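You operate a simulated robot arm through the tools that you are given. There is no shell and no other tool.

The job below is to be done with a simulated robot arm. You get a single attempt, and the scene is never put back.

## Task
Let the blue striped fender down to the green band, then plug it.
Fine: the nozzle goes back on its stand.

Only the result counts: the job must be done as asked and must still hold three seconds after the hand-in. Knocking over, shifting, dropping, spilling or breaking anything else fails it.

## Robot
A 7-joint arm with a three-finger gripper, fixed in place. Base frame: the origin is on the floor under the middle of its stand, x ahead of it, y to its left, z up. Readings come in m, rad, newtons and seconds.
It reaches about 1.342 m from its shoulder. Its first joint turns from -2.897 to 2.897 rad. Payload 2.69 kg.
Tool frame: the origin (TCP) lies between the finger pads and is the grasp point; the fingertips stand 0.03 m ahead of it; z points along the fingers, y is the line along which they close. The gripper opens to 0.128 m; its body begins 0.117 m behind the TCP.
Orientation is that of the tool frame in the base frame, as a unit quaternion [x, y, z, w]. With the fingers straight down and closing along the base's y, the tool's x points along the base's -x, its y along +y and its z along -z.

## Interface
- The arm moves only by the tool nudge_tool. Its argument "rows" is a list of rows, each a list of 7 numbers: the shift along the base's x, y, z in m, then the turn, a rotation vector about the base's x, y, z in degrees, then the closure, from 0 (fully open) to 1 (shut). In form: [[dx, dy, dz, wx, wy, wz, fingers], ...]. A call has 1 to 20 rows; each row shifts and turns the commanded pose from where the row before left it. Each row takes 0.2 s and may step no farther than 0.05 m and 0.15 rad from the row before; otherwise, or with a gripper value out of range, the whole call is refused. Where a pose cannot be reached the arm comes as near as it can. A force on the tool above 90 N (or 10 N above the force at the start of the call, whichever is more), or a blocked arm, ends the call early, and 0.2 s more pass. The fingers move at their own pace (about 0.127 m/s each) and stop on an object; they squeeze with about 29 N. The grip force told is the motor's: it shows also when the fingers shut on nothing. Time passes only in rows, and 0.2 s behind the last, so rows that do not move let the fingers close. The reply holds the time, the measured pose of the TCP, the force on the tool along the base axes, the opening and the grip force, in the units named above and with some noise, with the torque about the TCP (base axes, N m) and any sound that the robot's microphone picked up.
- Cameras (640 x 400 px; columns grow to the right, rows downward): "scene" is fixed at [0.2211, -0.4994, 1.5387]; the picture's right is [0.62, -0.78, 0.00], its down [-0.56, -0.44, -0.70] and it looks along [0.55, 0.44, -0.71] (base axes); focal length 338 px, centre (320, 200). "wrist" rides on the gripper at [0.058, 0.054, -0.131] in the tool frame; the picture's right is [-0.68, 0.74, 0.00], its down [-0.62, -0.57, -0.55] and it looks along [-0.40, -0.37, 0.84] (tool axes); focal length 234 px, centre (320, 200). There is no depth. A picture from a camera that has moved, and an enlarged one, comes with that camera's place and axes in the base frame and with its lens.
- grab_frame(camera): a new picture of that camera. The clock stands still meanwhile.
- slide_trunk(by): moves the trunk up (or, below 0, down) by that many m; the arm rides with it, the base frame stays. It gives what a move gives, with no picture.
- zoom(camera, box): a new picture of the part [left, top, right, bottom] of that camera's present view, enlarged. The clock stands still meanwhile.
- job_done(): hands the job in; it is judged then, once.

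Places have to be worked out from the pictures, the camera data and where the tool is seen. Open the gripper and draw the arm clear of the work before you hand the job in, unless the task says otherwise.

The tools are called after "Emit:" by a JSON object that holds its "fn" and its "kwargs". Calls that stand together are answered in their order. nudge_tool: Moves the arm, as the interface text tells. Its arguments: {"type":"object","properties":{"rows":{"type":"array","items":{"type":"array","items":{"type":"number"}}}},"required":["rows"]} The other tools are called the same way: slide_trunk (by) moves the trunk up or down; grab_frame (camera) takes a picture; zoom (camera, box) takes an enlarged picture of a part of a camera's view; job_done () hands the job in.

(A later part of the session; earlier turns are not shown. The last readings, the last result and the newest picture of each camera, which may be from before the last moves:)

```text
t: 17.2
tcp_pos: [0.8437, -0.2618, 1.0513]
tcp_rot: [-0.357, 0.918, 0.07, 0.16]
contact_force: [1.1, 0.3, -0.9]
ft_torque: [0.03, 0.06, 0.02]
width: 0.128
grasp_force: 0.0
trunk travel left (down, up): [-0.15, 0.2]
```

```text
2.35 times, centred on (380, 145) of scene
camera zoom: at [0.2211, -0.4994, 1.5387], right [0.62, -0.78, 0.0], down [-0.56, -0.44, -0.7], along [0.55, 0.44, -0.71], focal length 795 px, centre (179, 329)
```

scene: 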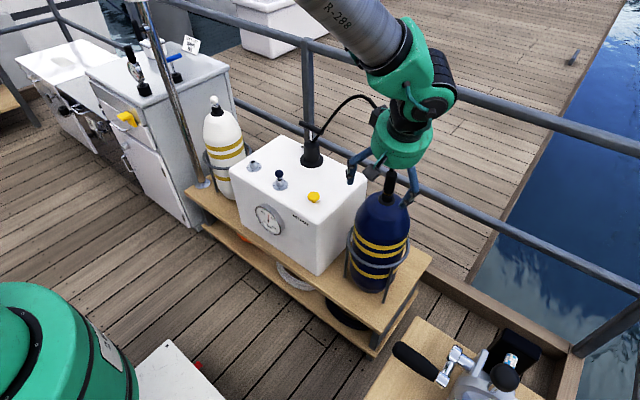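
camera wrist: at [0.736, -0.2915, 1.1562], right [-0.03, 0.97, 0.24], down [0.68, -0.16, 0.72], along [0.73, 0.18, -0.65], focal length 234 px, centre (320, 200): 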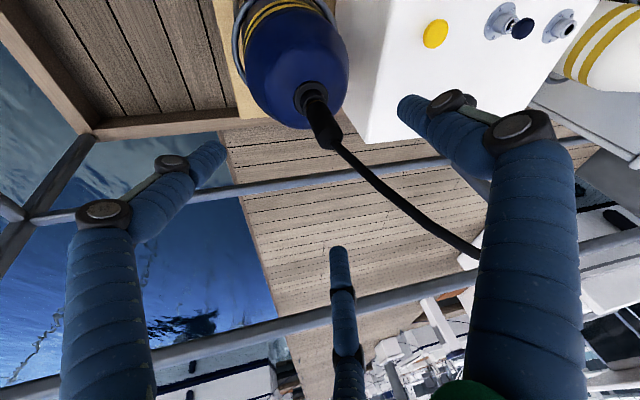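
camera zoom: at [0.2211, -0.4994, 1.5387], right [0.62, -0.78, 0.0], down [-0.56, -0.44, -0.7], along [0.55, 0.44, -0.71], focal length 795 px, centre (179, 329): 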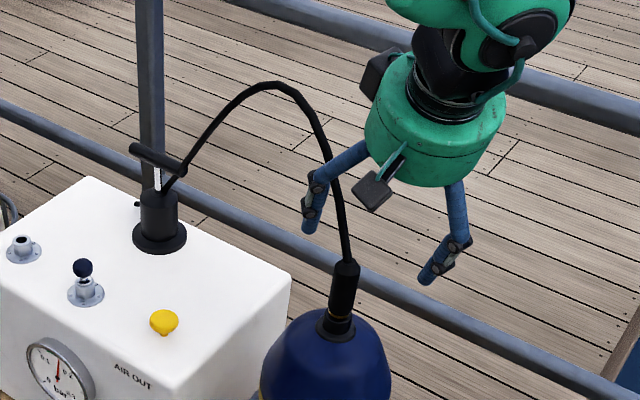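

The nozzle lies along the tool axis and the hose runs out through the gap between two fingers. I go on down, stopping short of the grasp point to check once more.

Emit:
{"fn": "nudge_tool", "kwargs": {"rows": [[0.009, 0.0105, -0.037, 0, 0, 0, 0], [0.009, 0.0105, -0.037, 0, 0, 0, 0], [0.006, 0.007, -0.025, 0, 0, 0, 0], [0, 0, 0, 0, 0, 0, 0]]}}

Emit:
{"fn": "grab_frame", "kwargs": {"camera": "wrist"}}

Emit:
{"fn": "zoom", "kwargs": {"camera": "scene", "box": [320, 80, 460, 230]}}

```text
t: 18.2
tcp_pos: [0.8663, -0.2312, 0.9565]
tcp_rot: [-0.356, 0.918, 0.07, 0.158]
contact_force: [0.2, -0.5, 0.3]
ft_torque: [0.02, 0.01, 0.02]
width: 0.128
grasp_force: 0.1
trunk travel left (down, up): [-0.15, 0.2]
```

```text
taken
camera wrist: at [0.757, -0.2604, 1.0618], right [-0.03, 0.97, 0.24], down [0.68, -0.16, 0.72], along [0.73, 0.18, -0.65], focal length 234 px, centre (320, 200)
```

wrist: 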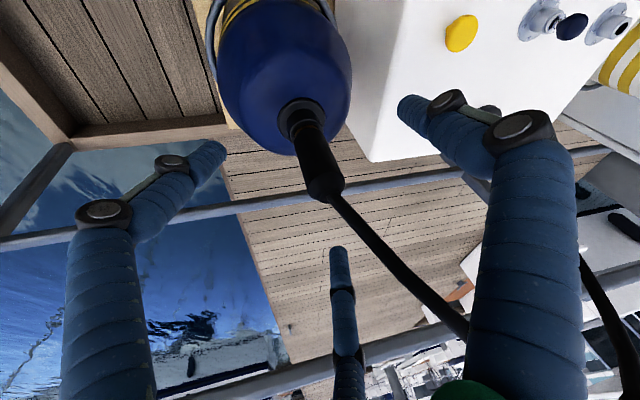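

```text
2.67 times, centred on (390, 155) of scene
camera zoom: at [0.2211, -0.4994, 1.5387], right [0.62, -0.78, 0.0], down [-0.56, -0.44, -0.7], along [0.55, 0.44, -0.71], focal length 901 px, centre (133, 320)
```

zoom: 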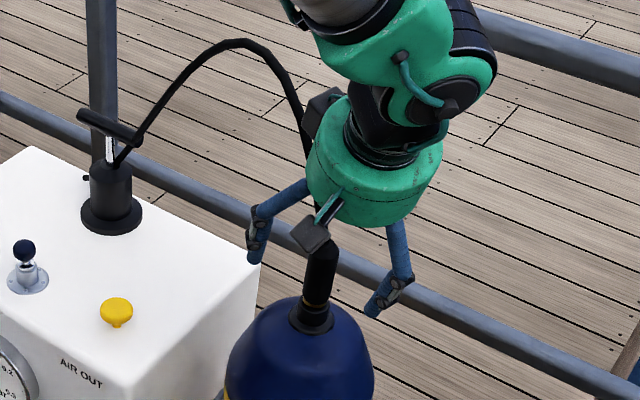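

The nozzle sits where I predicted, centred between the fingers. I go the last 5 cm to the grasp point.

Emit:
{"fn": "nudge_tool", "kwargs": {"rows": [[0.007, 0.0055, -0.027, 0, 0, 0, 0], [0.007, 0.0055, -0.027, 0, 0, 0, 0], [0, 0, 0, 0, 0, 0, 0]]}}

Emit:
{"fn": "grab_frame", "kwargs": {"camera": "wrist"}}

Emit:
{"fn": "zoom", "kwargs": {"camera": "scene", "box": [320, 80, 460, 230]}}

```text
t: 19.0
tcp_pos: [0.88, -0.2189, 0.9036]
tcp_rot: [-0.356, 0.918, 0.07, 0.159]
contact_force: [-0.3, 0.1, -0.3]
ft_torque: [0.04, 0.06, 0.02]
width: 0.1279
grasp_force: 0.0
trunk travel left (down, up): [-0.15, 0.2]
```

```text
taken
camera wrist: at [0.7714, -0.2496, 1.0083], right [-0.03, 0.97, 0.24], down [0.68, -0.16, 0.72], along [0.73, 0.18, -0.65], focal length 234 px, centre (320, 200)
```

wrist: 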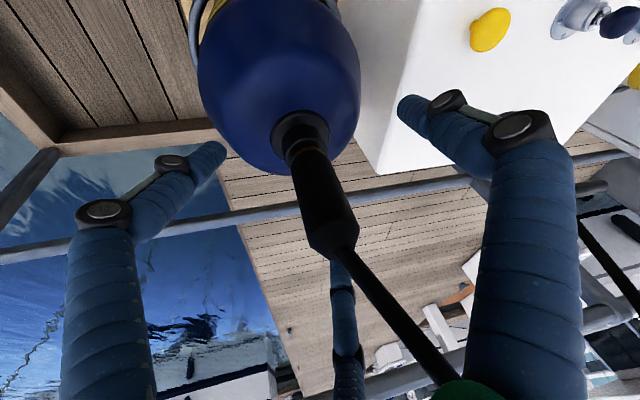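

```text
2.67 times, centred on (390, 155) of scene
camera zoom: at [0.2211, -0.4994, 1.5387], right [0.62, -0.78, 0.0], down [-0.56, -0.44, -0.7], along [0.55, 0.44, -0.71], focal length 901 px, centre (133, 320)
```

zoom: 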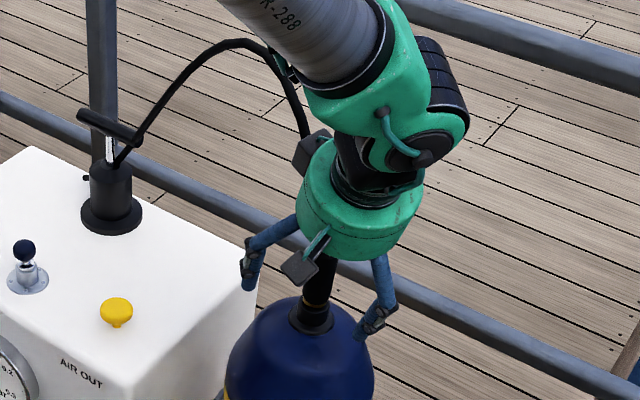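

TCP is on the nozzle's axis at mid-body with no force. I close the fingers and wait for the grip.

Emit:
{"fn": "nudge_tool", "kwargs": {"rows": [[0, 0, 0, 0, 0, 0, 0.6], [0, 0, 0, 0, 0, 0, 1], [0, 0, 0, 0, 0, 0, 1], [0, 0, 0, 0, 0, 0, 1]]}}

Emit:
{"fn": "grab_frame", "kwargs": {"camera": "wrist"}}

Emit:
{"fn": "zoom", "kwargs": {"camera": "scene", "box": [320, 80, 460, 230]}}

Emit:
{"fn": "zoom", "kwargs": {"camera": "scene", "box": [250, 198, 290, 242]}}

```text
t: 20.0
tcp_pos: [0.8794, -0.2188, 0.9037]
tcp_rot: [-0.357, 0.918, 0.07, 0.16]
contact_force: [0.0, -1.7, 0.1]
ft_torque: [-0.11, 0.02, 0.0]
width: 0.0362
grasp_force: 29.0
trunk travel left (down, up): [-0.15, 0.2]
```

```text
taken
camera wrist: at [0.7708, -0.2496, 1.0089], right [-0.03, 0.97, 0.24], down [0.68, -0.16, 0.72], along [0.73, 0.18, -0.65], focal length 234 px, centre (320, 200)
```

wrist: 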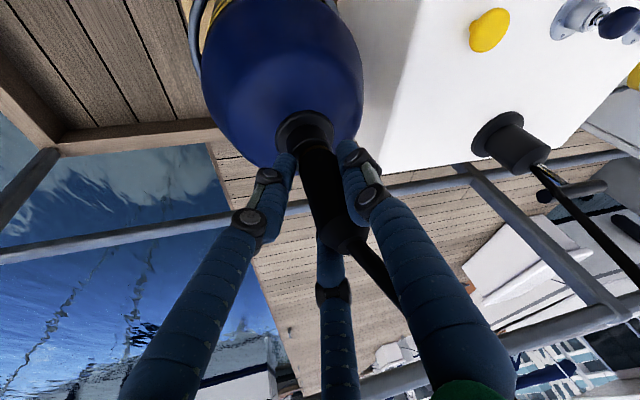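

```text
2.67 times, centred on (390, 155) of scene
camera zoom: at [0.2211, -0.4994, 1.5387], right [0.62, -0.78, 0.0], down [-0.56, -0.44, -0.7], along [0.55, 0.44, -0.71], focal length 901 px, centre (133, 320)
```

zoom: 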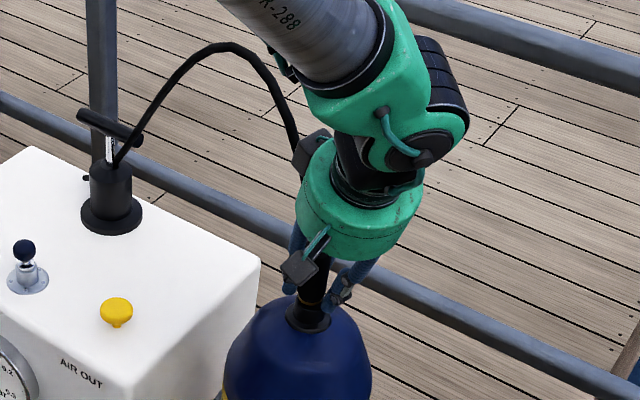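

```text
9.09 times, centred on (270, 220) of scene
camera zoom: at [0.2211, -0.4994, 1.5387], right [0.62, -0.78, 0.0], down [-0.56, -0.44, -0.7], along [0.55, 0.44, -0.71], focal length 3072 px, centre (774, 18)
```

zoom: 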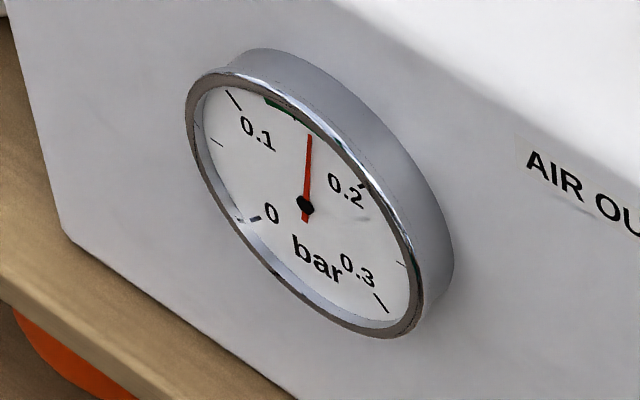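

The nozzle is held (opening 0.036 m, grip 29 N) and the gauge still reads about 0.160. I pull it straight up out of the valve and see what the readings and sound tell.

Emit:
{"fn": "nudge_tool", "kwargs": {"rows": [[0, 0, 0.015, 0, 0, 0, 1], [0, 0, 0.025, 0, 0, 0, 1], [0, 0, 0.035, 0, 0, 0, 1]]}}

Emit:
{"fn": "grab_frame", "kwargs": {"camera": "wrist"}}

Emit:
{"fn": "zoom", "kwargs": {"camera": "scene", "box": [320, 80, 460, 230]}}

Emit:
{"fn": "zoom", "kwargs": {"camera": "scene", "box": [250, 198, 290, 242]}}

```text
t: 20.8
tcp_pos: [0.8782, -0.2182, 0.9792]
tcp_rot: [-0.357, 0.918, 0.07, 0.159]
contact_force: [0.0, 1.0, -1.6]
ft_torque: [0.03, -0.03, 0.01]
width: 0.0361
grasp_force: 28.7
trunk travel left (down, up): [-0.15, 0.2]
```

```text
taken
camera wrist: at [0.7696, -0.2479, 1.0846], right [-0.03, 0.97, 0.24], down [0.68, -0.16, 0.72], along [0.73, 0.19, -0.65], focal length 234 px, centre (320, 200)
```

wrist: 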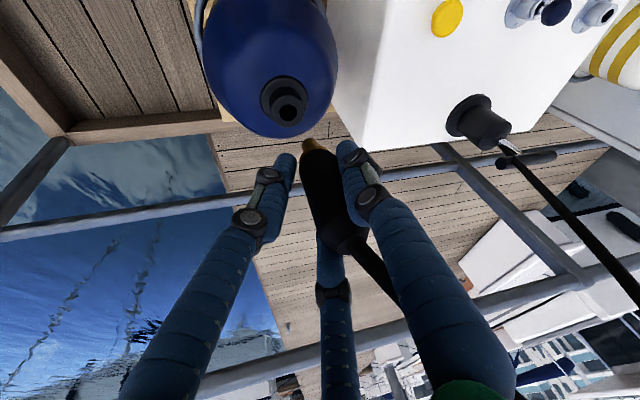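

```text
2.67 times, centred on (390, 155) of scene
camera zoom: at [0.2211, -0.4994, 1.5387], right [0.62, -0.78, 0.0], down [-0.56, -0.44, -0.7], along [0.55, 0.44, -0.71], focal length 901 px, centre (133, 320)
```

zoom: 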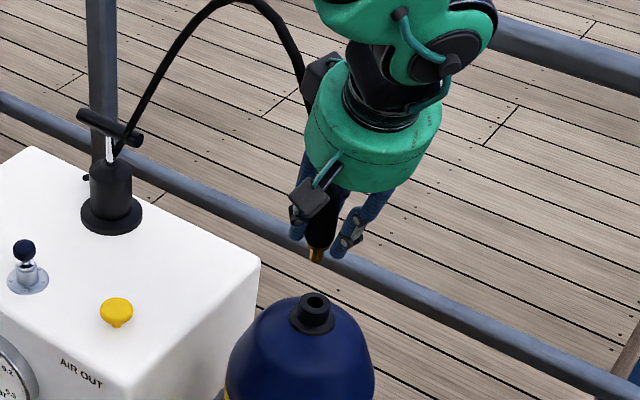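

```text
9.09 times, centred on (270, 220) of scene
camera zoom: at [0.2211, -0.4994, 1.5387], right [0.62, -0.78, 0.0], down [-0.56, -0.44, -0.7], along [0.55, 0.44, -0.71], focal length 3072 px, centre (774, 18)
```

zoom: 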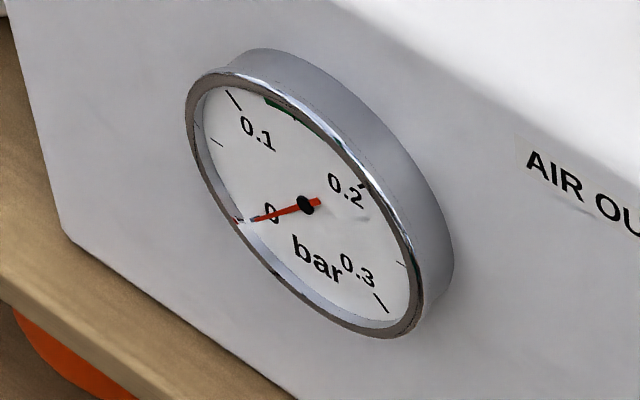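

The nozzle is out and the gauge (now open line) reads 0; no hiss was reported. I look at the nozzle tip, its tilt and the open valve.

Emit:
{"fn": "zoom", "kwargs": {"camera": "wrist", "box": [250, 60, 390, 260]}}

Emit:
{"fn": "zoom", "kwargs": {"camera": "scene", "box": [360, 140, 420, 210]}}

Emit:
{"fn": "zoom", "kwargs": {"camera": "wrist", "box": [500, 0, 640, 80]}}

Emit:
{"fn": "grab_frame", "kwargs": {"camera": "scene"}}

```text
2.00 times, centred on (320, 160) of wrist
camera zoom: at [0.7696, -0.2479, 1.0846], right [-0.03, 0.97, 0.24], down [0.68, -0.16, 0.72], along [0.73, 0.19, -0.65], focal length 468 px, centre (320, 280)
```

zoom: 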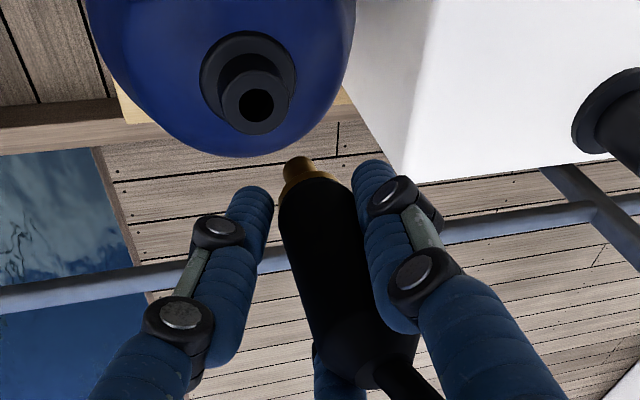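

```text
5.71 times, centred on (390, 175) of scene
camera zoom: at [0.2211, -0.4994, 1.5387], right [0.62, -0.78, 0.0], down [-0.56, -0.44, -0.7], along [0.55, 0.44, -0.71], focal length 1931 px, centre (-80, 343)
```

zoom: 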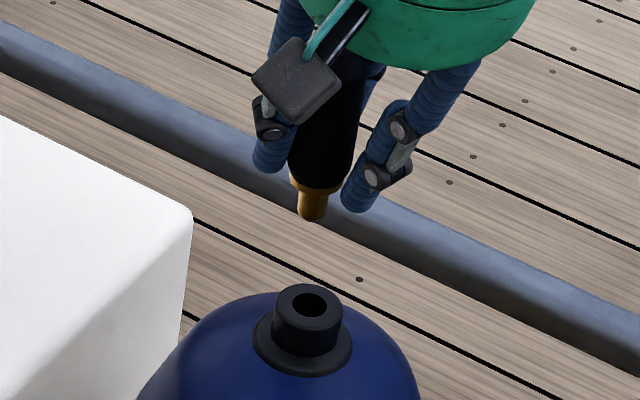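

```text
4.57 times, centred on (570, 40) of wrist
camera zoom: at [0.7696, -0.2479, 1.0846], right [-0.03, 0.97, 0.24], down [0.68, -0.16, 0.72], along [0.73, 0.19, -0.65], focal length 1070 px, centre (-823, 931)
```

zoom: 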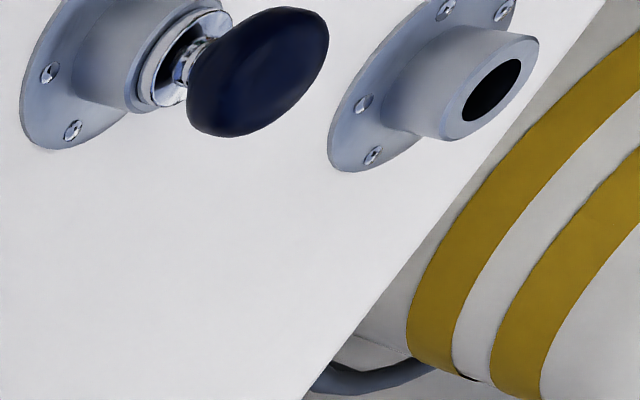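

```text
taken
```

scene: 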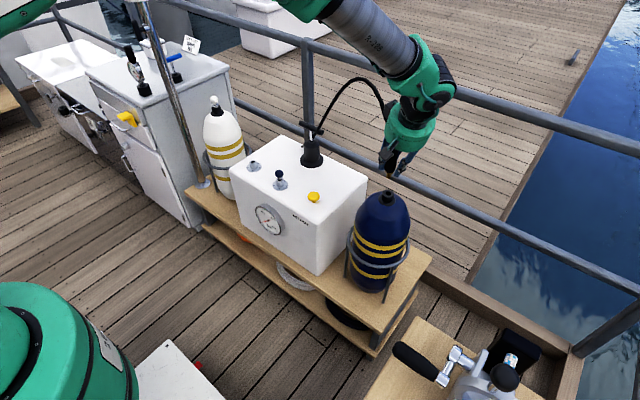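

The nozzle hangs nearly upright in the grip, its tip about 57 mm below the TCP. The stand hole works out at about (0.828, 0.302, 0.748) from my wrist views; I carry the nozzle above it, turning the hand about the vertical so the hose gap keeps facing the pump.

Emit:
{"fn": "nudge_tool", "kwargs": {"rows": [[-0.0042, 0.043, 0, 0, 0, -4.2, 1], [-0.0042, 0.043, 0, 0, 0, -4.2, 1], [-0.0042, 0.043, -0.005, 0, 0, -4.2, 1], [-0.0042, 0.043, -0.01, 0, 0, -4.2, 1], [-0.0042, 0.043, -0.01, 0, 0, -4.2, 1], [-0.0042, 0.043, -0.01, 0, 0, -4.2, 1], [-0.0042, 0.043, -0.01, 0, 0, -4.2, 1], [-0.0042, 0.043, -0.01, 0, 0, -4.2, 1], [-0.0042, 0.043, -0.015, 0, 0, -4.2, 1], [-0.0042, 0.043, -0.02, 0, 0, -4.2, 1], [-0.0042, 0.043, -0.02, 0, 0, -4.2, 1], [-0.0042, 0.043, -0.01, 0, 0, -4.2, 1]]}}

Emit:
{"fn": "grab_frame", "kwargs": {"camera": "wrist"}}

Emit:
{"fn": "grab_frame", "kwargs": {"camera": "scene"}}

```text
t: 23.4
tcp_pos: [0.829, 0.2985, 0.8589]
tcp_rot: [0.069, 0.982, -0.005, 0.173]
contact_force: [0.0, -0.1, 0.1]
ft_torque: [0.05, -0.02, 0.0]
width: 0.0359
grasp_force: 29.0
trunk travel left (down, up): [-0.15, 0.2]
```

```text
taken
camera wrist: at [0.7382, 0.3623, 0.9634], right [0.73, 0.64, 0.24], down [0.31, -0.62, 0.72], along [0.61, -0.45, -0.65], focal length 234 px, centre (320, 200)
```

wrist: 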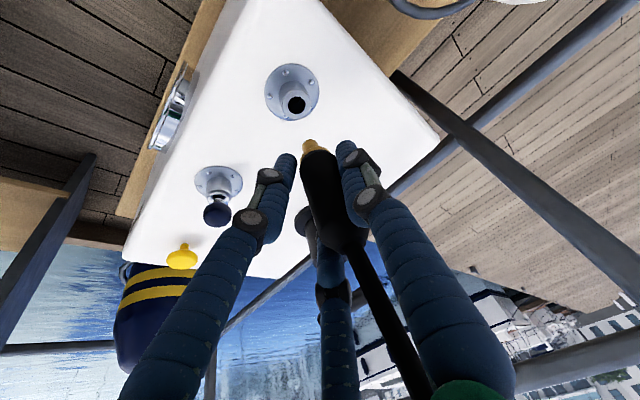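

```text
taken
```

scene: 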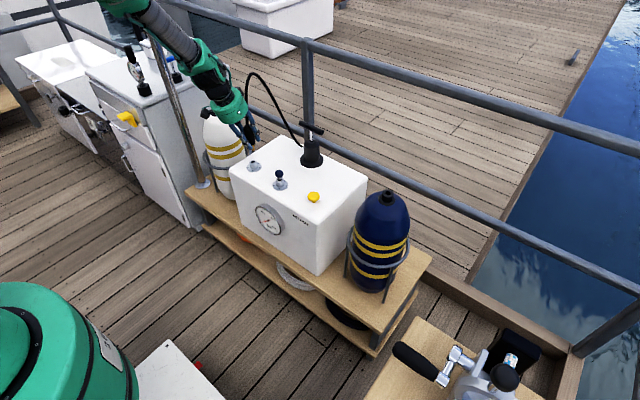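

Now over the stand. I enlarge both views to measure the tip against the hole.

Emit:
{"fn": "zoom", "kwargs": {"camera": "wrist", "box": [250, 60, 370, 180]}}

Emit:
{"fn": "zoom", "kwargs": {"camera": "scene", "box": [205, 80, 295, 200]}}

Emit:
{"fn": "zoom", "kwargs": {"camera": "wrist", "box": [180, 150, 260, 240]}}

```text
3.33 times, centred on (310, 120) of wrist
camera zoom: at [0.7382, 0.3623, 0.9634], right [0.73, 0.64, 0.24], down [0.31, -0.62, 0.72], along [0.61, -0.45, -0.65], focal length 781 px, centre (353, 467)
```

zoom: 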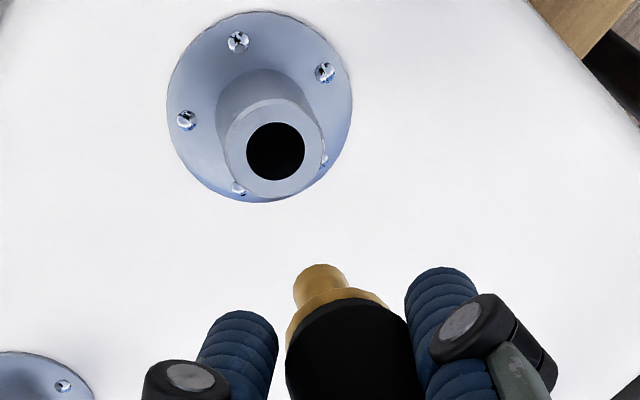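

```text
3.33 times, centred on (250, 140) of scene
camera zoom: at [0.2211, -0.4994, 1.5387], right [0.62, -0.78, 0.0], down [-0.56, -0.44, -0.7], along [0.55, 0.44, -0.71], focal length 1126 px, centre (553, 400)
```

zoom: 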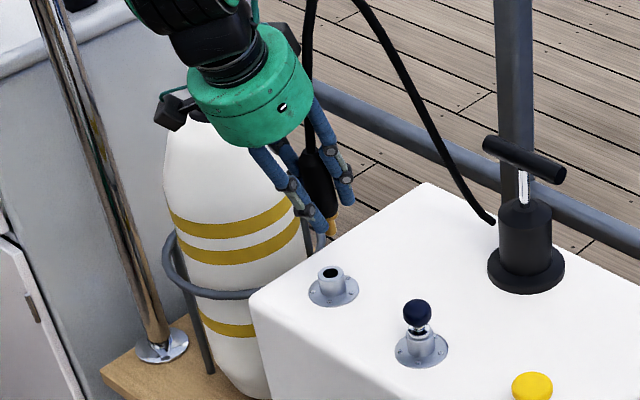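

```text
4.44 times, centred on (220, 195) of wrist
camera zoom: at [0.7382, 0.3623, 0.9634], right [0.73, 0.64, 0.24], down [0.31, -0.62, 0.72], along [0.61, -0.45, -0.65], focal length 1041 px, centre (764, 222)
```

zoom: 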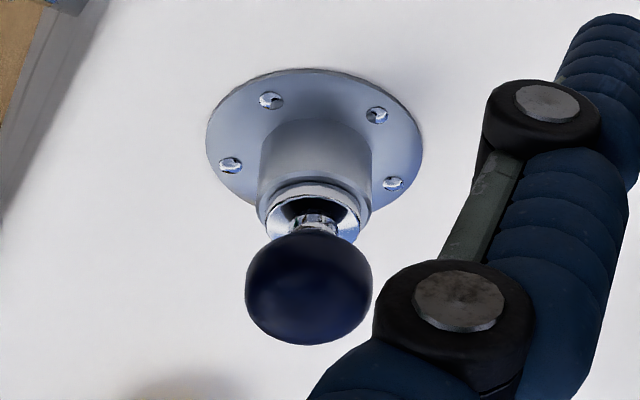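

I take a closer scene enlargement of the tip and hole for a second measure.

Emit:
{"fn": "zoom", "kwargs": {"camera": "scene", "box": [230, 125, 280, 180]}}

```text
7.27 times, centred on (255, 152) of scene
camera zoom: at [0.2211, -0.4994, 1.5387], right [0.62, -0.78, 0.0], down [-0.56, -0.44, -0.7], along [0.55, 0.44, -0.71], focal length 2458 px, centre (793, 546)
```

zoom: 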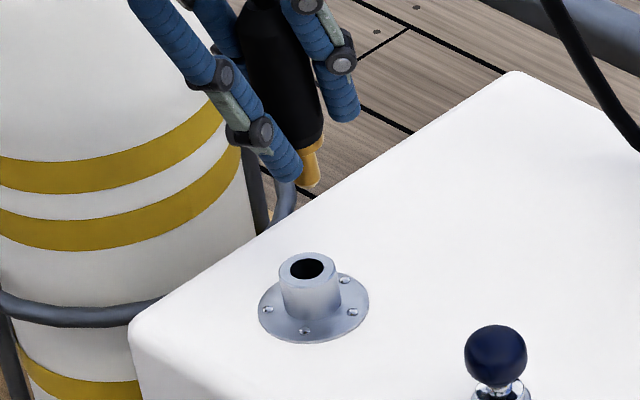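

Comparing both cameras, the tip is about 7 mm too far in +x and 5 mm too far in -y relative to the hole, because the nozzle has settled about 7° towards the tool axis. I turn the tool back by that much, shift over the hole and come 2 cm lower.

Emit:
{"fn": "nudge_tool", "kwargs": {"rows": [[0.001, 0.0045, -0.01, 0.64, 6.77, 0, 1], [0, 0, -0.01, 0, 0, 0, 1]]}}

Emit:
{"fn": "zoom", "kwargs": {"camera": "wrist", "box": [250, 60, 370, 180]}}

Emit:
{"fn": "zoom", "kwargs": {"camera": "scene", "box": [230, 125, 280, 180]}}

Emit:
{"fn": "grab_frame", "kwargs": {"camera": "wrist"}}

```text
t: 24.0
tcp_pos: [0.8303, 0.3016, 0.8369]
tcp_rot: [0.069, 0.991, -0.003, 0.115]
contact_force: [1.2, -0.9, -1.2]
ft_torque: [0.03, 0.0, 0.01]
width: 0.0361
grasp_force: 28.7
trunk travel left (down, up): [-0.15, 0.2]
```

```text
3.33 times, centred on (310, 120) of wrist
camera zoom: at [0.7523, 0.3647, 0.9528], right [0.75, 0.64, 0.16], down [0.39, -0.63, 0.67], along [0.53, -0.44, -0.73], focal length 781 px, centre (353, 467)
```

zoom: 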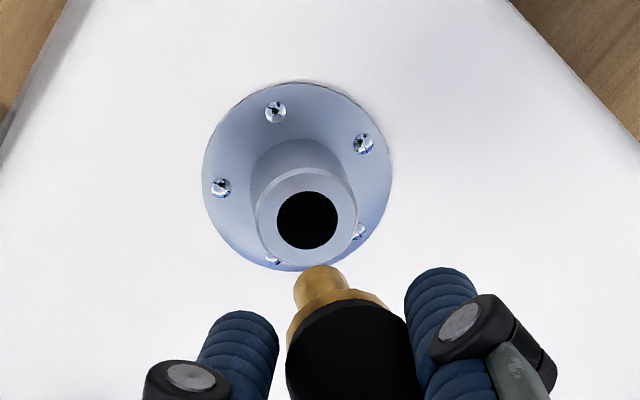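

```text
7.27 times, centred on (255, 152) of scene
camera zoom: at [0.2211, -0.4994, 1.5387], right [0.62, -0.78, 0.0], down [-0.56, -0.44, -0.7], along [0.55, 0.44, -0.71], focal length 2458 px, centre (793, 546)
```

zoom: 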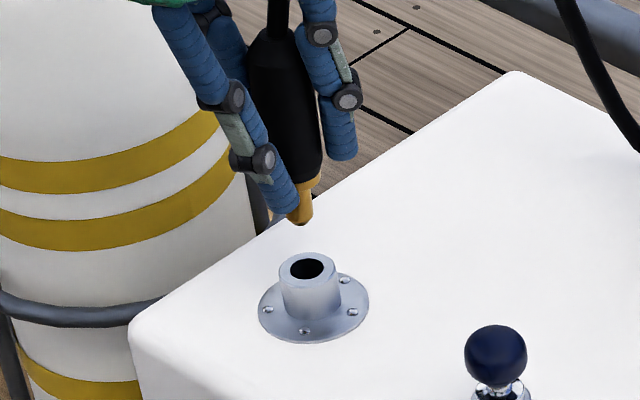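

```text
taken
camera wrist: at [0.7523, 0.3647, 0.9528], right [0.75, 0.64, 0.16], down [0.39, -0.63, 0.67], along [0.53, -0.44, -0.73], focal length 234 px, centre (320, 200)
```

wrist: 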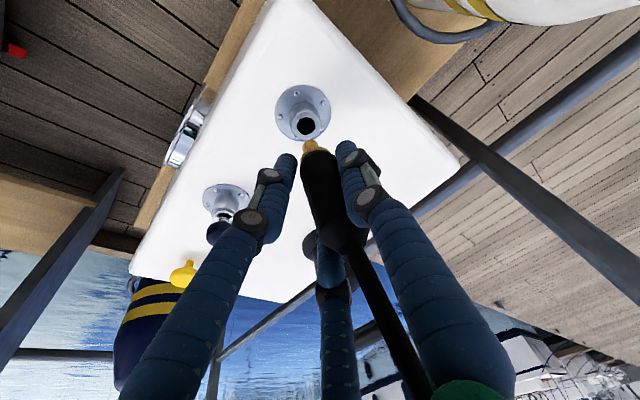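

Tip and hole now agree within about 1.5 mm, with the tip 28 mm above the rim. I correct that and lower until the tip is entering the hole, watching the force.

Emit:
{"fn": "nudge_tool", "kwargs": {"rows": [[-0.001, 0.0015, -0.008, 0, 0, 0, 1], [0, 0, -0.01, 0, 0, 0, 1], [0, 0, -0.007, 0, 0, 0, 1], [0, 0, 0, 0, 0, 0, 1]]}}

Emit:
{"fn": "zoom", "kwargs": {"camera": "wrist", "box": [250, 60, 370, 180]}}

Emit:
{"fn": "zoom", "kwargs": {"camera": "scene", "box": [240, 130, 280, 180]}}

```text
t: 25.0
tcp_pos: [0.8282, 0.3025, 0.8127]
tcp_rot: [0.068, 0.991, -0.003, 0.115]
contact_force: [0.1, -0.7, -1.5]
ft_torque: [0.01, -0.02, 0.0]
width: 0.0359
grasp_force: 28.7
trunk travel left (down, up): [-0.15, 0.2]
```

```text
3.33 times, centred on (310, 120) of wrist
camera zoom: at [0.7512, 0.3665, 0.9287], right [0.75, 0.64, 0.16], down [0.39, -0.63, 0.67], along [0.53, -0.44, -0.73], focal length 781 px, centre (353, 467)
```

zoom: 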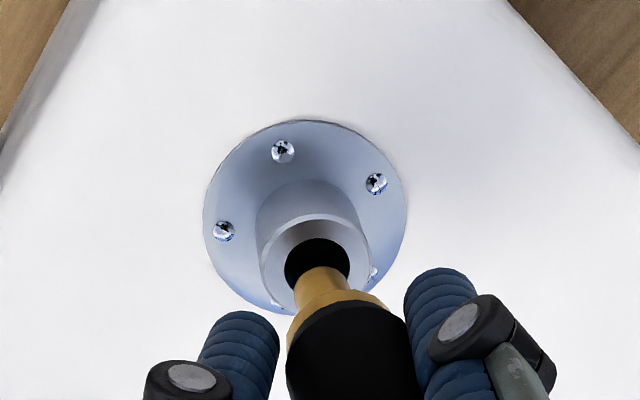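

```text
8.00 times, centred on (260, 155) of scene
camera zoom: at [0.2211, -0.4994, 1.5387], right [0.62, -0.78, 0.0], down [-0.56, -0.44, -0.7], along [0.55, 0.44, -0.71], focal length 2703 px, centre (800, 560)
```

zoom: 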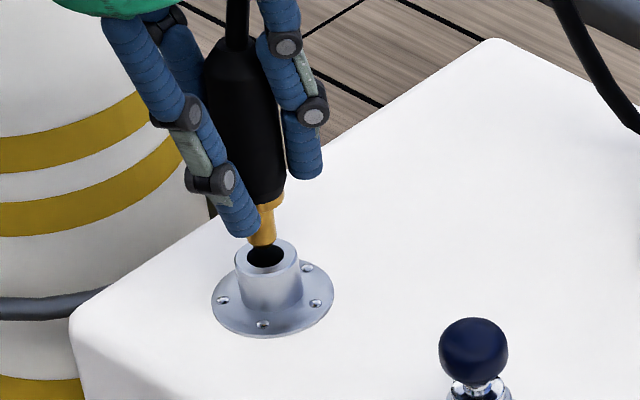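

The tip is right over the hole, a few mm above the rim. I go on down in small steps into the stand.

Emit:
{"fn": "nudge_tool", "kwargs": {"rows": [[0, 0, -0.006, 0, 0, 0, 1], [0, 0, -0.006, 0, 0, 0, 1], [0, 0, -0.004, 0, 0, 0, 1]]}}

Emit:
{"fn": "zoom", "kwargs": {"camera": "wrist", "box": [250, 60, 370, 180]}}

Emit:
{"fn": "zoom", "kwargs": {"camera": "scene", "box": [240, 130, 280, 180]}}

```text
t: 25.8
tcp_pos: [0.8285, 0.3032, 0.7993]
tcp_rot: [0.068, 0.991, -0.003, 0.115]
contact_force: [0.2, 0.1, -1.2]
ft_torque: [-0.04, 0.05, -0.01]
width: 0.0359
grasp_force: 28.6
trunk travel left (down, up): [-0.15, 0.2]
```

```text
3.33 times, centred on (310, 120) of wrist
camera zoom: at [0.7509, 0.3669, 0.9135], right [0.75, 0.64, 0.16], down [0.39, -0.63, 0.67], along [0.53, -0.44, -0.72], focal length 781 px, centre (353, 467)
```

zoom: 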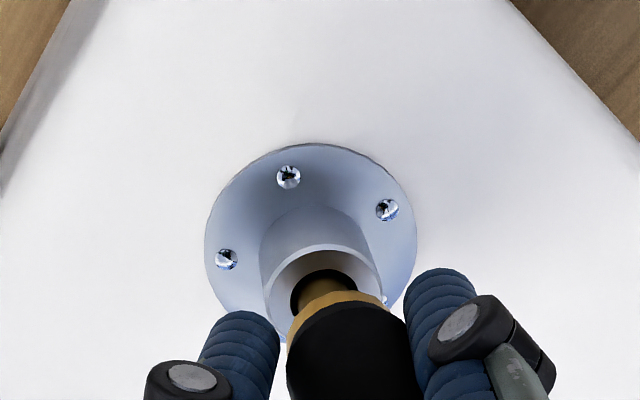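

```text
8.00 times, centred on (260, 155) of scene
camera zoom: at [0.2211, -0.4994, 1.5387], right [0.62, -0.78, 0.0], down [-0.56, -0.44, -0.7], along [0.55, 0.44, -0.71], focal length 2703 px, centre (800, 560)
```

zoom: 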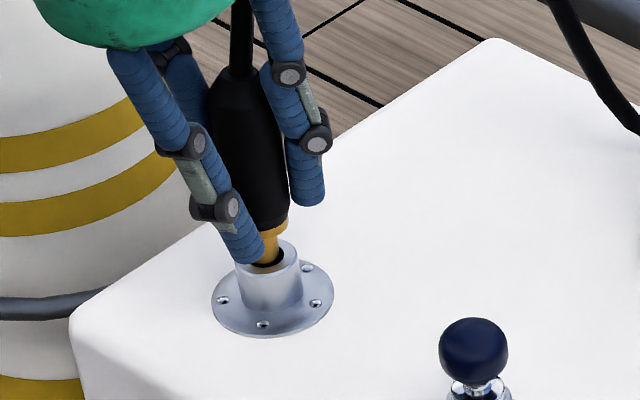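

The tip is in the hole without force. I lower further in small steps until the gold ring seats.

Emit:
{"fn": "nudge_tool", "kwargs": {"rows": [[0, 0, -0.004, 0, 0, 0, 1], [0, 0, -0.003, 0, 0, 0, 1]]}}

Emit:
{"fn": "zoom", "kwargs": {"camera": "scene", "box": [240, 130, 280, 180]}}

```text
t: 26.4
tcp_pos: [0.8295, 0.3036, 0.7918]
tcp_rot: [0.069, 0.991, -0.003, 0.116]
contact_force: [0.4, 0.2, -1.3]
ft_torque: [-0.01, 0.03, 0.0]
width: 0.0356
grasp_force: 28.6
trunk travel left (down, up): [-0.15, 0.2]
```

```text
8.00 times, centred on (260, 155) of scene
camera zoom: at [0.2211, -0.4994, 1.5387], right [0.62, -0.78, 0.0], down [-0.56, -0.44, -0.7], along [0.55, 0.44, -0.71], focal length 2703 px, centre (800, 560)
```

zoom: 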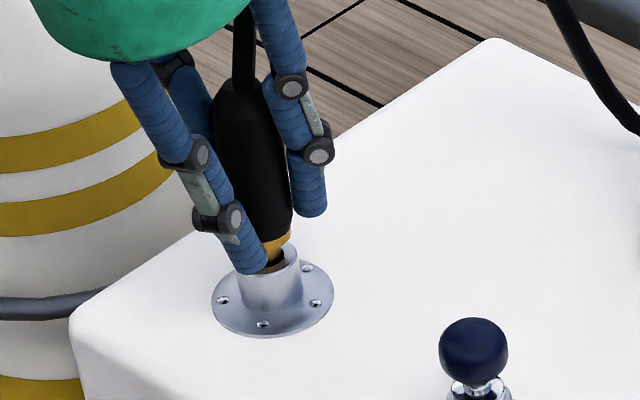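

Emit:
{"fn": "nudge_tool", "kwargs": {"rows": [[0, 0, -0.003, 0, 0, 0, 1], [0, 0, -0.003, 0, 0, 0, 1]]}}

Emit:
{"fn": "zoom", "kwargs": {"camera": "scene", "box": [240, 130, 280, 180]}}

Emit:
{"fn": "zoom", "kwargs": {"camera": "wrist", "box": [250, 60, 370, 180]}}

```text
t: 27.0
tcp_pos: [0.8303, 0.3039, 0.7846]
tcp_rot: [0.069, 0.991, -0.003, 0.115]
contact_force: [-0.5, -0.2, -1.1]
ft_torque: [-0.01, 0.06, -0.04]
width: 0.0355
grasp_force: 29.4
trunk travel left (down, up): [-0.15, 0.2]
```

```text
8.00 times, centred on (260, 155) of scene
camera zoom: at [0.2211, -0.4994, 1.5387], right [0.62, -0.78, 0.0], down [-0.56, -0.44, -0.7], along [0.55, 0.44, -0.71], focal length 2703 px, centre (800, 560)
```

zoom: 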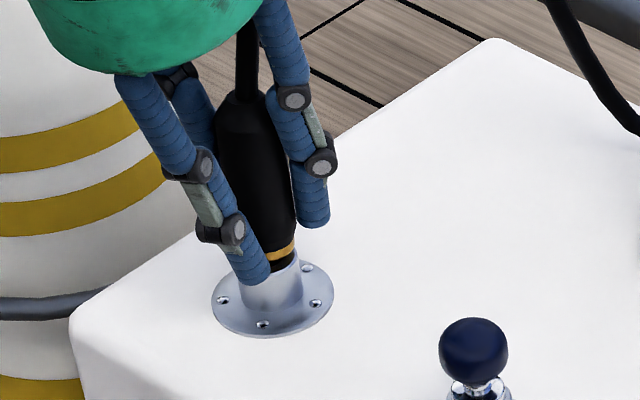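

```text
3.33 times, centred on (310, 120) of wrist
camera zoom: at [0.7517, 0.3666, 0.9006], right [0.75, 0.64, 0.16], down [0.39, -0.63, 0.67], along [0.53, -0.44, -0.73], focal length 781 px, centre (353, 467)
```

zoom: 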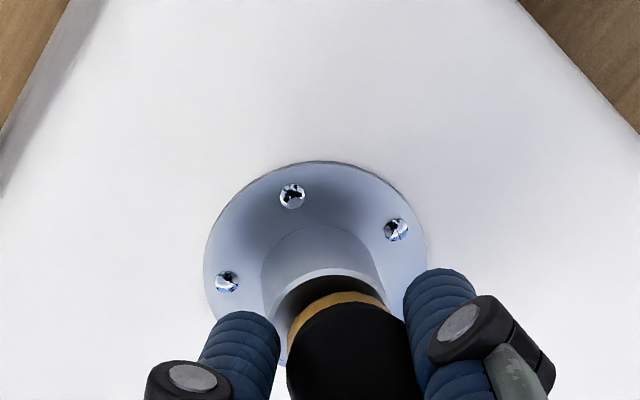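

Still no resistance; the gold ring is just above the rim. I continue downward a few more mm.

Emit:
{"fn": "nudge_tool", "kwargs": {"rows": [[0, 0, -0.003, 0, 0, 0, 1], [0, 0, -0.002, 0, 0, 0, 1]]}}

Emit:
{"fn": "zoom", "kwargs": {"camera": "scene", "box": [240, 130, 280, 180]}}

Emit:
{"fn": "zoom", "kwargs": {"camera": "wrist", "box": [250, 60, 370, 180]}}

```text
t: 27.6
tcp_pos: [0.8299, 0.3034, 0.7827]
tcp_rot: [0.069, 0.991, -0.003, 0.117]
contact_force: [-13.6, -1.9, 22.4]
ft_torque: [0.19, 0.29, 0.09]
width: 0.0355
grasp_force: 29.3
trunk travel left (down, up): [-0.15, 0.2]
```

```text
8.00 times, centred on (260, 155) of scene
camera zoom: at [0.2211, -0.4994, 1.5387], right [0.62, -0.78, 0.0], down [-0.56, -0.44, -0.7], along [0.55, 0.44, -0.71], focal length 2703 px, centre (800, 560)
```

zoom: 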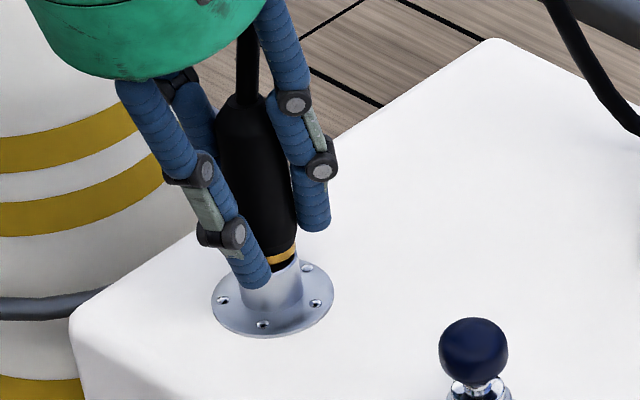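

```text
3.33 times, centred on (310, 120) of wrist
camera zoom: at [0.7513, 0.3664, 0.8983], right [0.75, 0.64, 0.16], down [0.39, -0.63, 0.67], along [0.53, -0.44, -0.72], focal length 781 px, centre (353, 467)
```

zoom: 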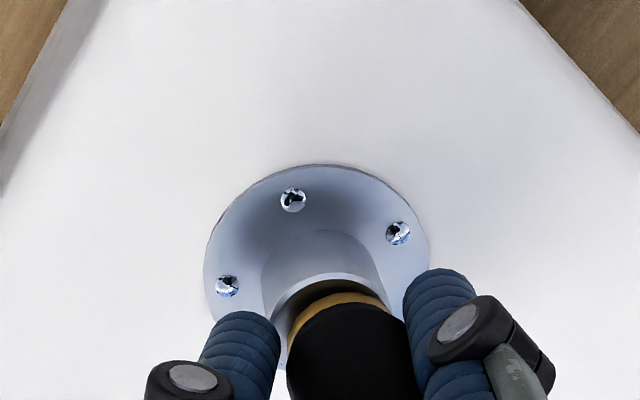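

There is now contact (22 N up, 13.6 N in -x), probably a fingertip touching the socket tube as well as the nozzle. I back up 2 mm and open the fingers a little so the nozzle can settle.

Emit:
{"fn": "nudge_tool", "kwargs": {"rows": [[0, 0, 0.002, 0, 0, 0, 1], [0, 0, 0, 0, 0, 0, 0.6], [0, 0, 0, 0, 0, 0, 0.5]]}}

Emit:
{"fn": "zoom", "kwargs": {"camera": "scene", "box": [240, 130, 280, 180]}}

Emit:
{"fn": "zoom", "kwargs": {"camera": "wrist", "box": [240, 60, 400, 260]}}

```text
t: 28.4
tcp_pos: [0.8295, 0.3018, 0.7829]
tcp_rot: [0.069, 0.991, -0.003, 0.115]
contact_force: [0.2, 0.4, 0.5]
ft_torque: [0.0, -0.02, 0.02]
width: 0.0642
grasp_force: 0.1
trunk travel left (down, up): [-0.15, 0.2]
```

```text
8.00 times, centred on (260, 155) of scene
camera zoom: at [0.2211, -0.4994, 1.5387], right [0.62, -0.78, 0.0], down [-0.56, -0.44, -0.7], along [0.55, 0.44, -0.71], focal length 2703 px, centre (800, 560)
```

zoom: 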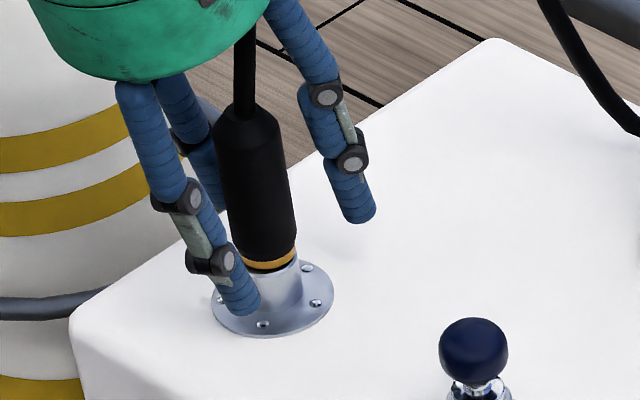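

```text
2.00 times, centred on (320, 160) of wrist
camera zoom: at [0.7519, 0.3655, 0.8975], right [0.75, 0.64, 0.16], down [0.39, -0.63, 0.67], along [0.53, -0.44, -0.73], focal length 468 px, centre (320, 280)
```

zoom: 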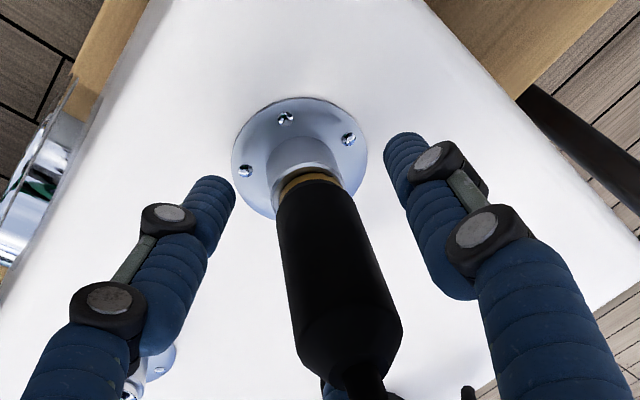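

The nozzle now stands upright in its stand, free of the fingers. I open fully, draw back along the tool axis away from the hose, then set the tool upright in front of the plug at about (0.82, 0.164, 0.77).

Emit:
{"fn": "nudge_tool", "kwargs": {"rows": [[-0.0091, 0.0009, 0.039, 0, 0, 0, 0], [-0.0091, 0.0009, 0.039, 0, 0, 0, 0], [-0.028, -0.008, 0.02, 0, 0, 0, 0], [-0.028, -0.008, 0.02, 0, 0, 0, 0], [-0.028, -0.008, 0.02, 0, 0, 0, 0], [-0.028, -0.008, 0.02, 0, 0, 0, 0], [0.0087, -0.0154, -0.0016, -0.657, 1.834, 7.17, 0], [0.0087, -0.0154, -0.0016, -0.657, 1.834, 7.17, 0], [0.0087, -0.0154, -0.0016, -0.657, 1.834, 7.17, 0], [0.0087, -0.0154, -0.0016, -0.657, 1.834, 7.17, 0], [0.0087, -0.0154, -0.0016, -0.657, 1.834, 7.17, 0], [0.0087, -0.0154, -0.0016, -0.657, 1.834, 7.17, 0], [0.0087, -0.0154, -0.0016, -0.657, 1.834, 7.17, 0]]}}

Emit:
{"fn": "grab_frame", "kwargs": {"camera": "wrist"}}

Emit:
{"fn": "zoom", "kwargs": {"camera": "scene", "box": [200, 60, 360, 240]}}

Emit:
{"fn": "zoom", "kwargs": {"camera": "scene", "box": [240, 130, 300, 200]}}

```text
t: 31.2
tcp_pos: [0.7608, 0.1667, 0.929]
tcp_rot: [-0.363, 0.932, 0.0, 0.0]
contact_force: [0.1, 1.2, -0.3]
ft_torque: [0.0, 0.01, 0.01]
width: 0.1279
grasp_force: 0.0
trunk travel left (down, up): [-0.15, 0.2]
```

```text
taken
camera wrist: at [0.6813, 0.1657, 1.0614], right [0.0, 1.0, 0.0], down [0.84, 0.0, 0.55], along [0.55, 0.0, -0.84], focal length 234 px, centre (320, 200)
```

wrist: 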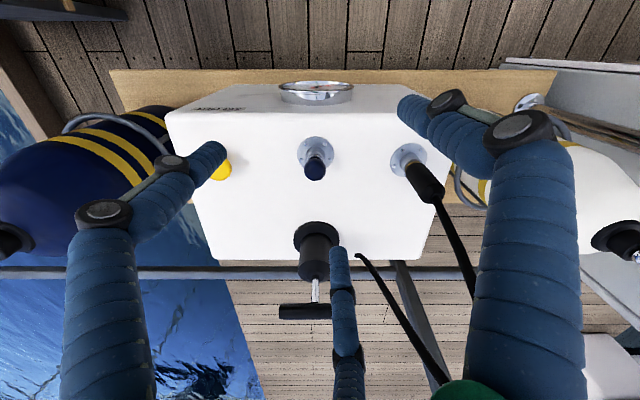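

```text
2.22 times, centred on (280, 150) of scene
camera zoom: at [0.2211, -0.4994, 1.5387], right [0.62, -0.78, 0.0], down [-0.56, -0.44, -0.7], along [0.55, 0.44, -0.71], focal length 751 px, centre (409, 311)
```

zoom: 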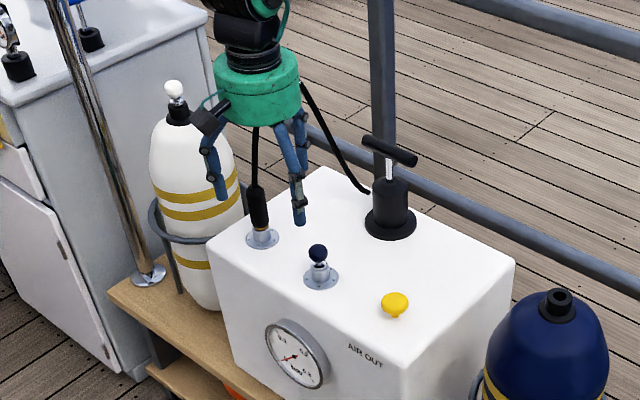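

```text
5.71 times, centred on (270, 165) of scene
camera zoom: at [0.2211, -0.4994, 1.5387], right [0.62, -0.78, 0.0], down [-0.56, -0.44, -0.7], along [0.55, 0.44, -0.71], focal length 1931 px, centre (606, 400)
```

zoom: 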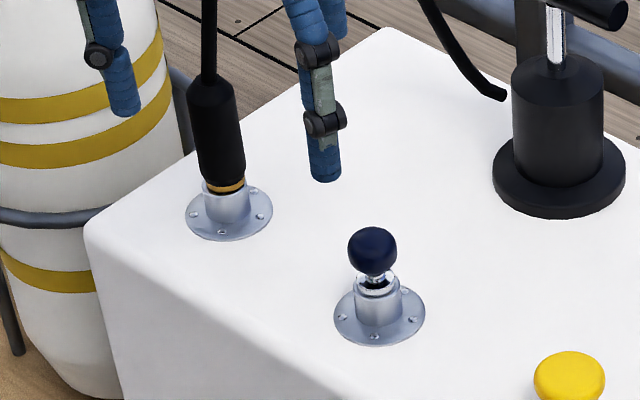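

The nozzle stays upright in its stand. I enlarge the plug in the wrist view to fix its place before grasping.

Emit:
{"fn": "zoom", "kwargs": {"camera": "wrist", "box": [280, 120, 360, 200]}}

Emit:
{"fn": "zoom", "kwargs": {"camera": "wrist", "box": [370, 120, 480, 240]}}

Emit:
{"fn": "zoom", "kwargs": {"camera": "scene", "box": [365, 180, 415, 240]}}

```text
5.00 times, centred on (320, 160) of wrist
camera zoom: at [0.6813, 0.1657, 1.0614], right [0.0, 1.0, 0.0], down [0.84, 0.0, 0.55], along [0.55, 0.0, -0.84], focal length 1171 px, centre (320, 400)
```

zoom: 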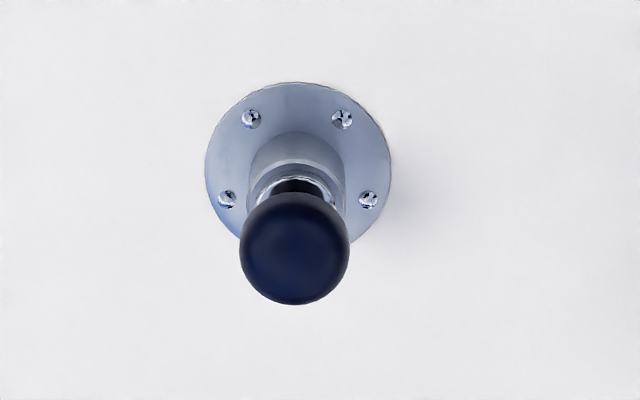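

```text
3.33 times, centred on (425, 180) of wrist
camera zoom: at [0.6813, 0.1657, 1.0614], right [0.0, 1.0, 0.0], down [0.84, 0.0, 0.55], along [0.55, 0.0, -0.84], focal length 781 px, centre (-30, 267)
```

zoom: 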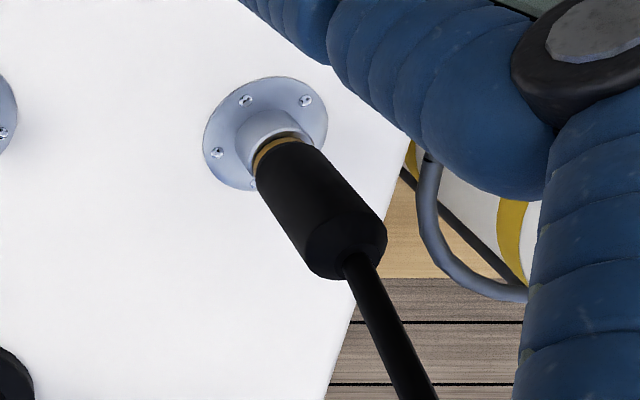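

```text
6.67 times, centred on (390, 210) of scene
camera zoom: at [0.2211, -0.4994, 1.5387], right [0.62, -0.78, 0.0], down [-0.56, -0.44, -0.7], along [0.55, 0.44, -0.71], focal length 2253 px, centre (-147, 133)
```

zoom: 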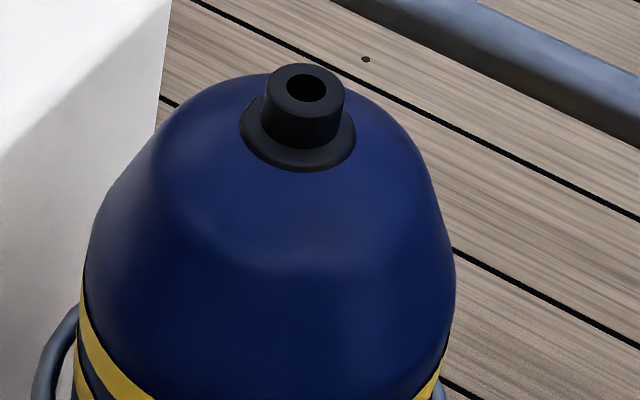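

The plug's ball is at about (0.8185, 0.159, 0.776) by two wrist views. I move over it and come down so that the fingertips surround the ball, just above the socket's rim.

Emit:
{"fn": "nudge_tool", "kwargs": {"rows": [[0.029, -0.004, -0.022, 0, 0, 0, 0], [0.029, -0.004, -0.022, 0, 0, 0, 0], [0, 0, -0.035, 0, 0, 0, 0], [0, 0, -0.035, 0, 0, 0, 0], [0, 0, -0.028, 0, 0, 0, 0], [0, 0, 0, 0, 0, 0, 0]]}}

Emit:
{"fn": "grab_frame", "kwargs": {"camera": "wrist"}}

Emit:
{"fn": "zoom", "kwargs": {"camera": "scene", "box": [240, 120, 340, 220]}}

```text
t: 32.6
tcp_pos: [0.8184, 0.1577, 0.7844]
tcp_rot: [-0.362, 0.932, 0.001, 0.001]
contact_force: [1.0, 0.1, 0.3]
ft_torque: [-0.02, 0.05, 0.01]
width: 0.1277
grasp_force: 0.0
trunk travel left (down, up): [-0.15, 0.2]
```

```text
taken
camera wrist: at [0.7398, 0.1569, 0.9171], right [0.0, 1.0, 0.0], down [0.84, 0.0, 0.55], along [0.55, 0.0, -0.84], focal length 234 px, centre (320, 200)
```

wrist: 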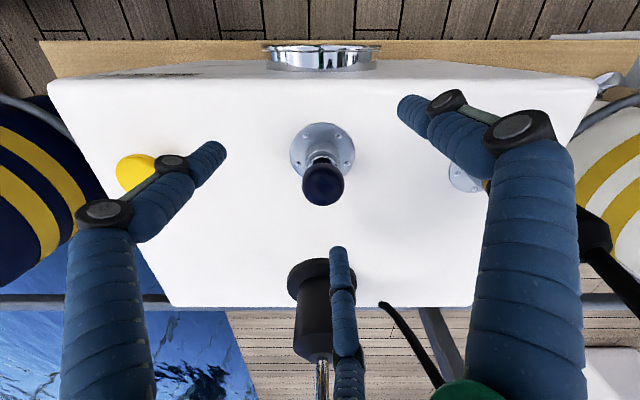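

```text
4.00 times, centred on (290, 170) of scene
camera zoom: at [0.2211, -0.4994, 1.5387], right [0.62, -0.78, 0.0], down [-0.56, -0.44, -0.7], along [0.55, 0.44, -0.71], focal length 1352 px, centre (440, 320)
```

zoom: 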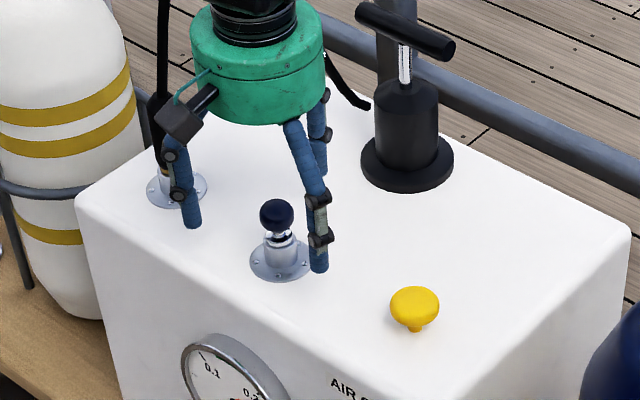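

The ball is centred between the open fingers within 2 mm. I close on it.

Emit:
{"fn": "nudge_tool", "kwargs": {"rows": [[0.001, 0, 0, 0, 0, 0, 0.6], [0, 0, 0, 0, 0, 0, 1], [0, 0, 0, 0, 0, 0, 1], [0, 0, 0, 0, 0, 0, 1]]}}

Emit:
{"fn": "zoom", "kwargs": {"camera": "wrist", "box": [260, 110, 380, 250]}}

Emit:
{"fn": "zoom", "kwargs": {"camera": "scene", "box": [240, 120, 340, 220]}}

```text
t: 33.6
tcp_pos: [0.82, 0.1571, 0.7859]
tcp_rot: [-0.363, 0.932, 0.001, 0.001]
contact_force: [0.2, 1.8, 0.4]
ft_torque: [0.08, -0.06, 0.0]
width: 0.0275
grasp_force: 29.1
trunk travel left (down, up): [-0.15, 0.2]
```

```text
2.86 times, centred on (320, 180) of wrist
camera zoom: at [0.7402, 0.1571, 0.9173], right [0.0, 1.0, 0.0], down [0.84, 0.0, 0.55], along [0.55, 0.0, -0.84], focal length 669 px, centre (320, 257)
```

zoom: 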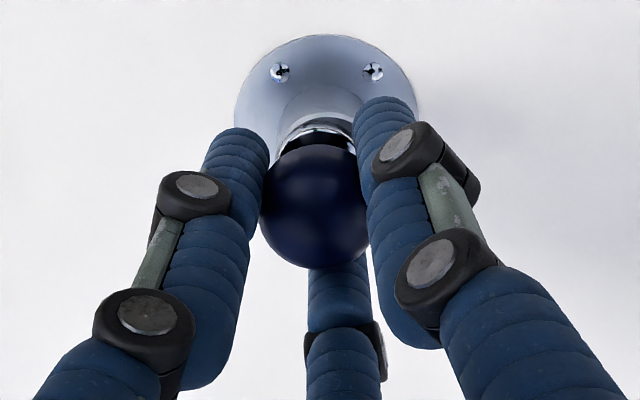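

```text
4.00 times, centred on (290, 170) of scene
camera zoom: at [0.2211, -0.4994, 1.5387], right [0.62, -0.78, 0.0], down [-0.56, -0.44, -0.7], along [0.55, 0.44, -0.71], focal length 1352 px, centre (440, 320)
```

zoom: 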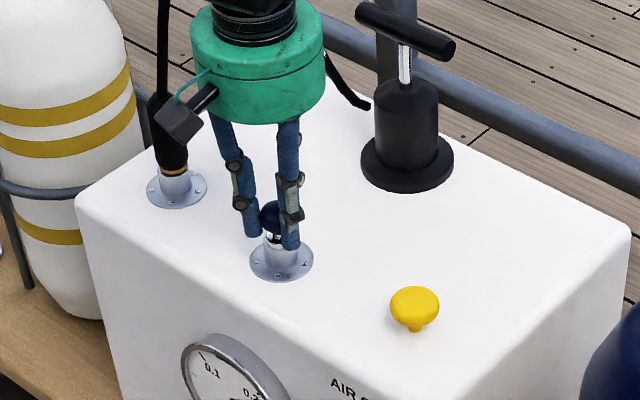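

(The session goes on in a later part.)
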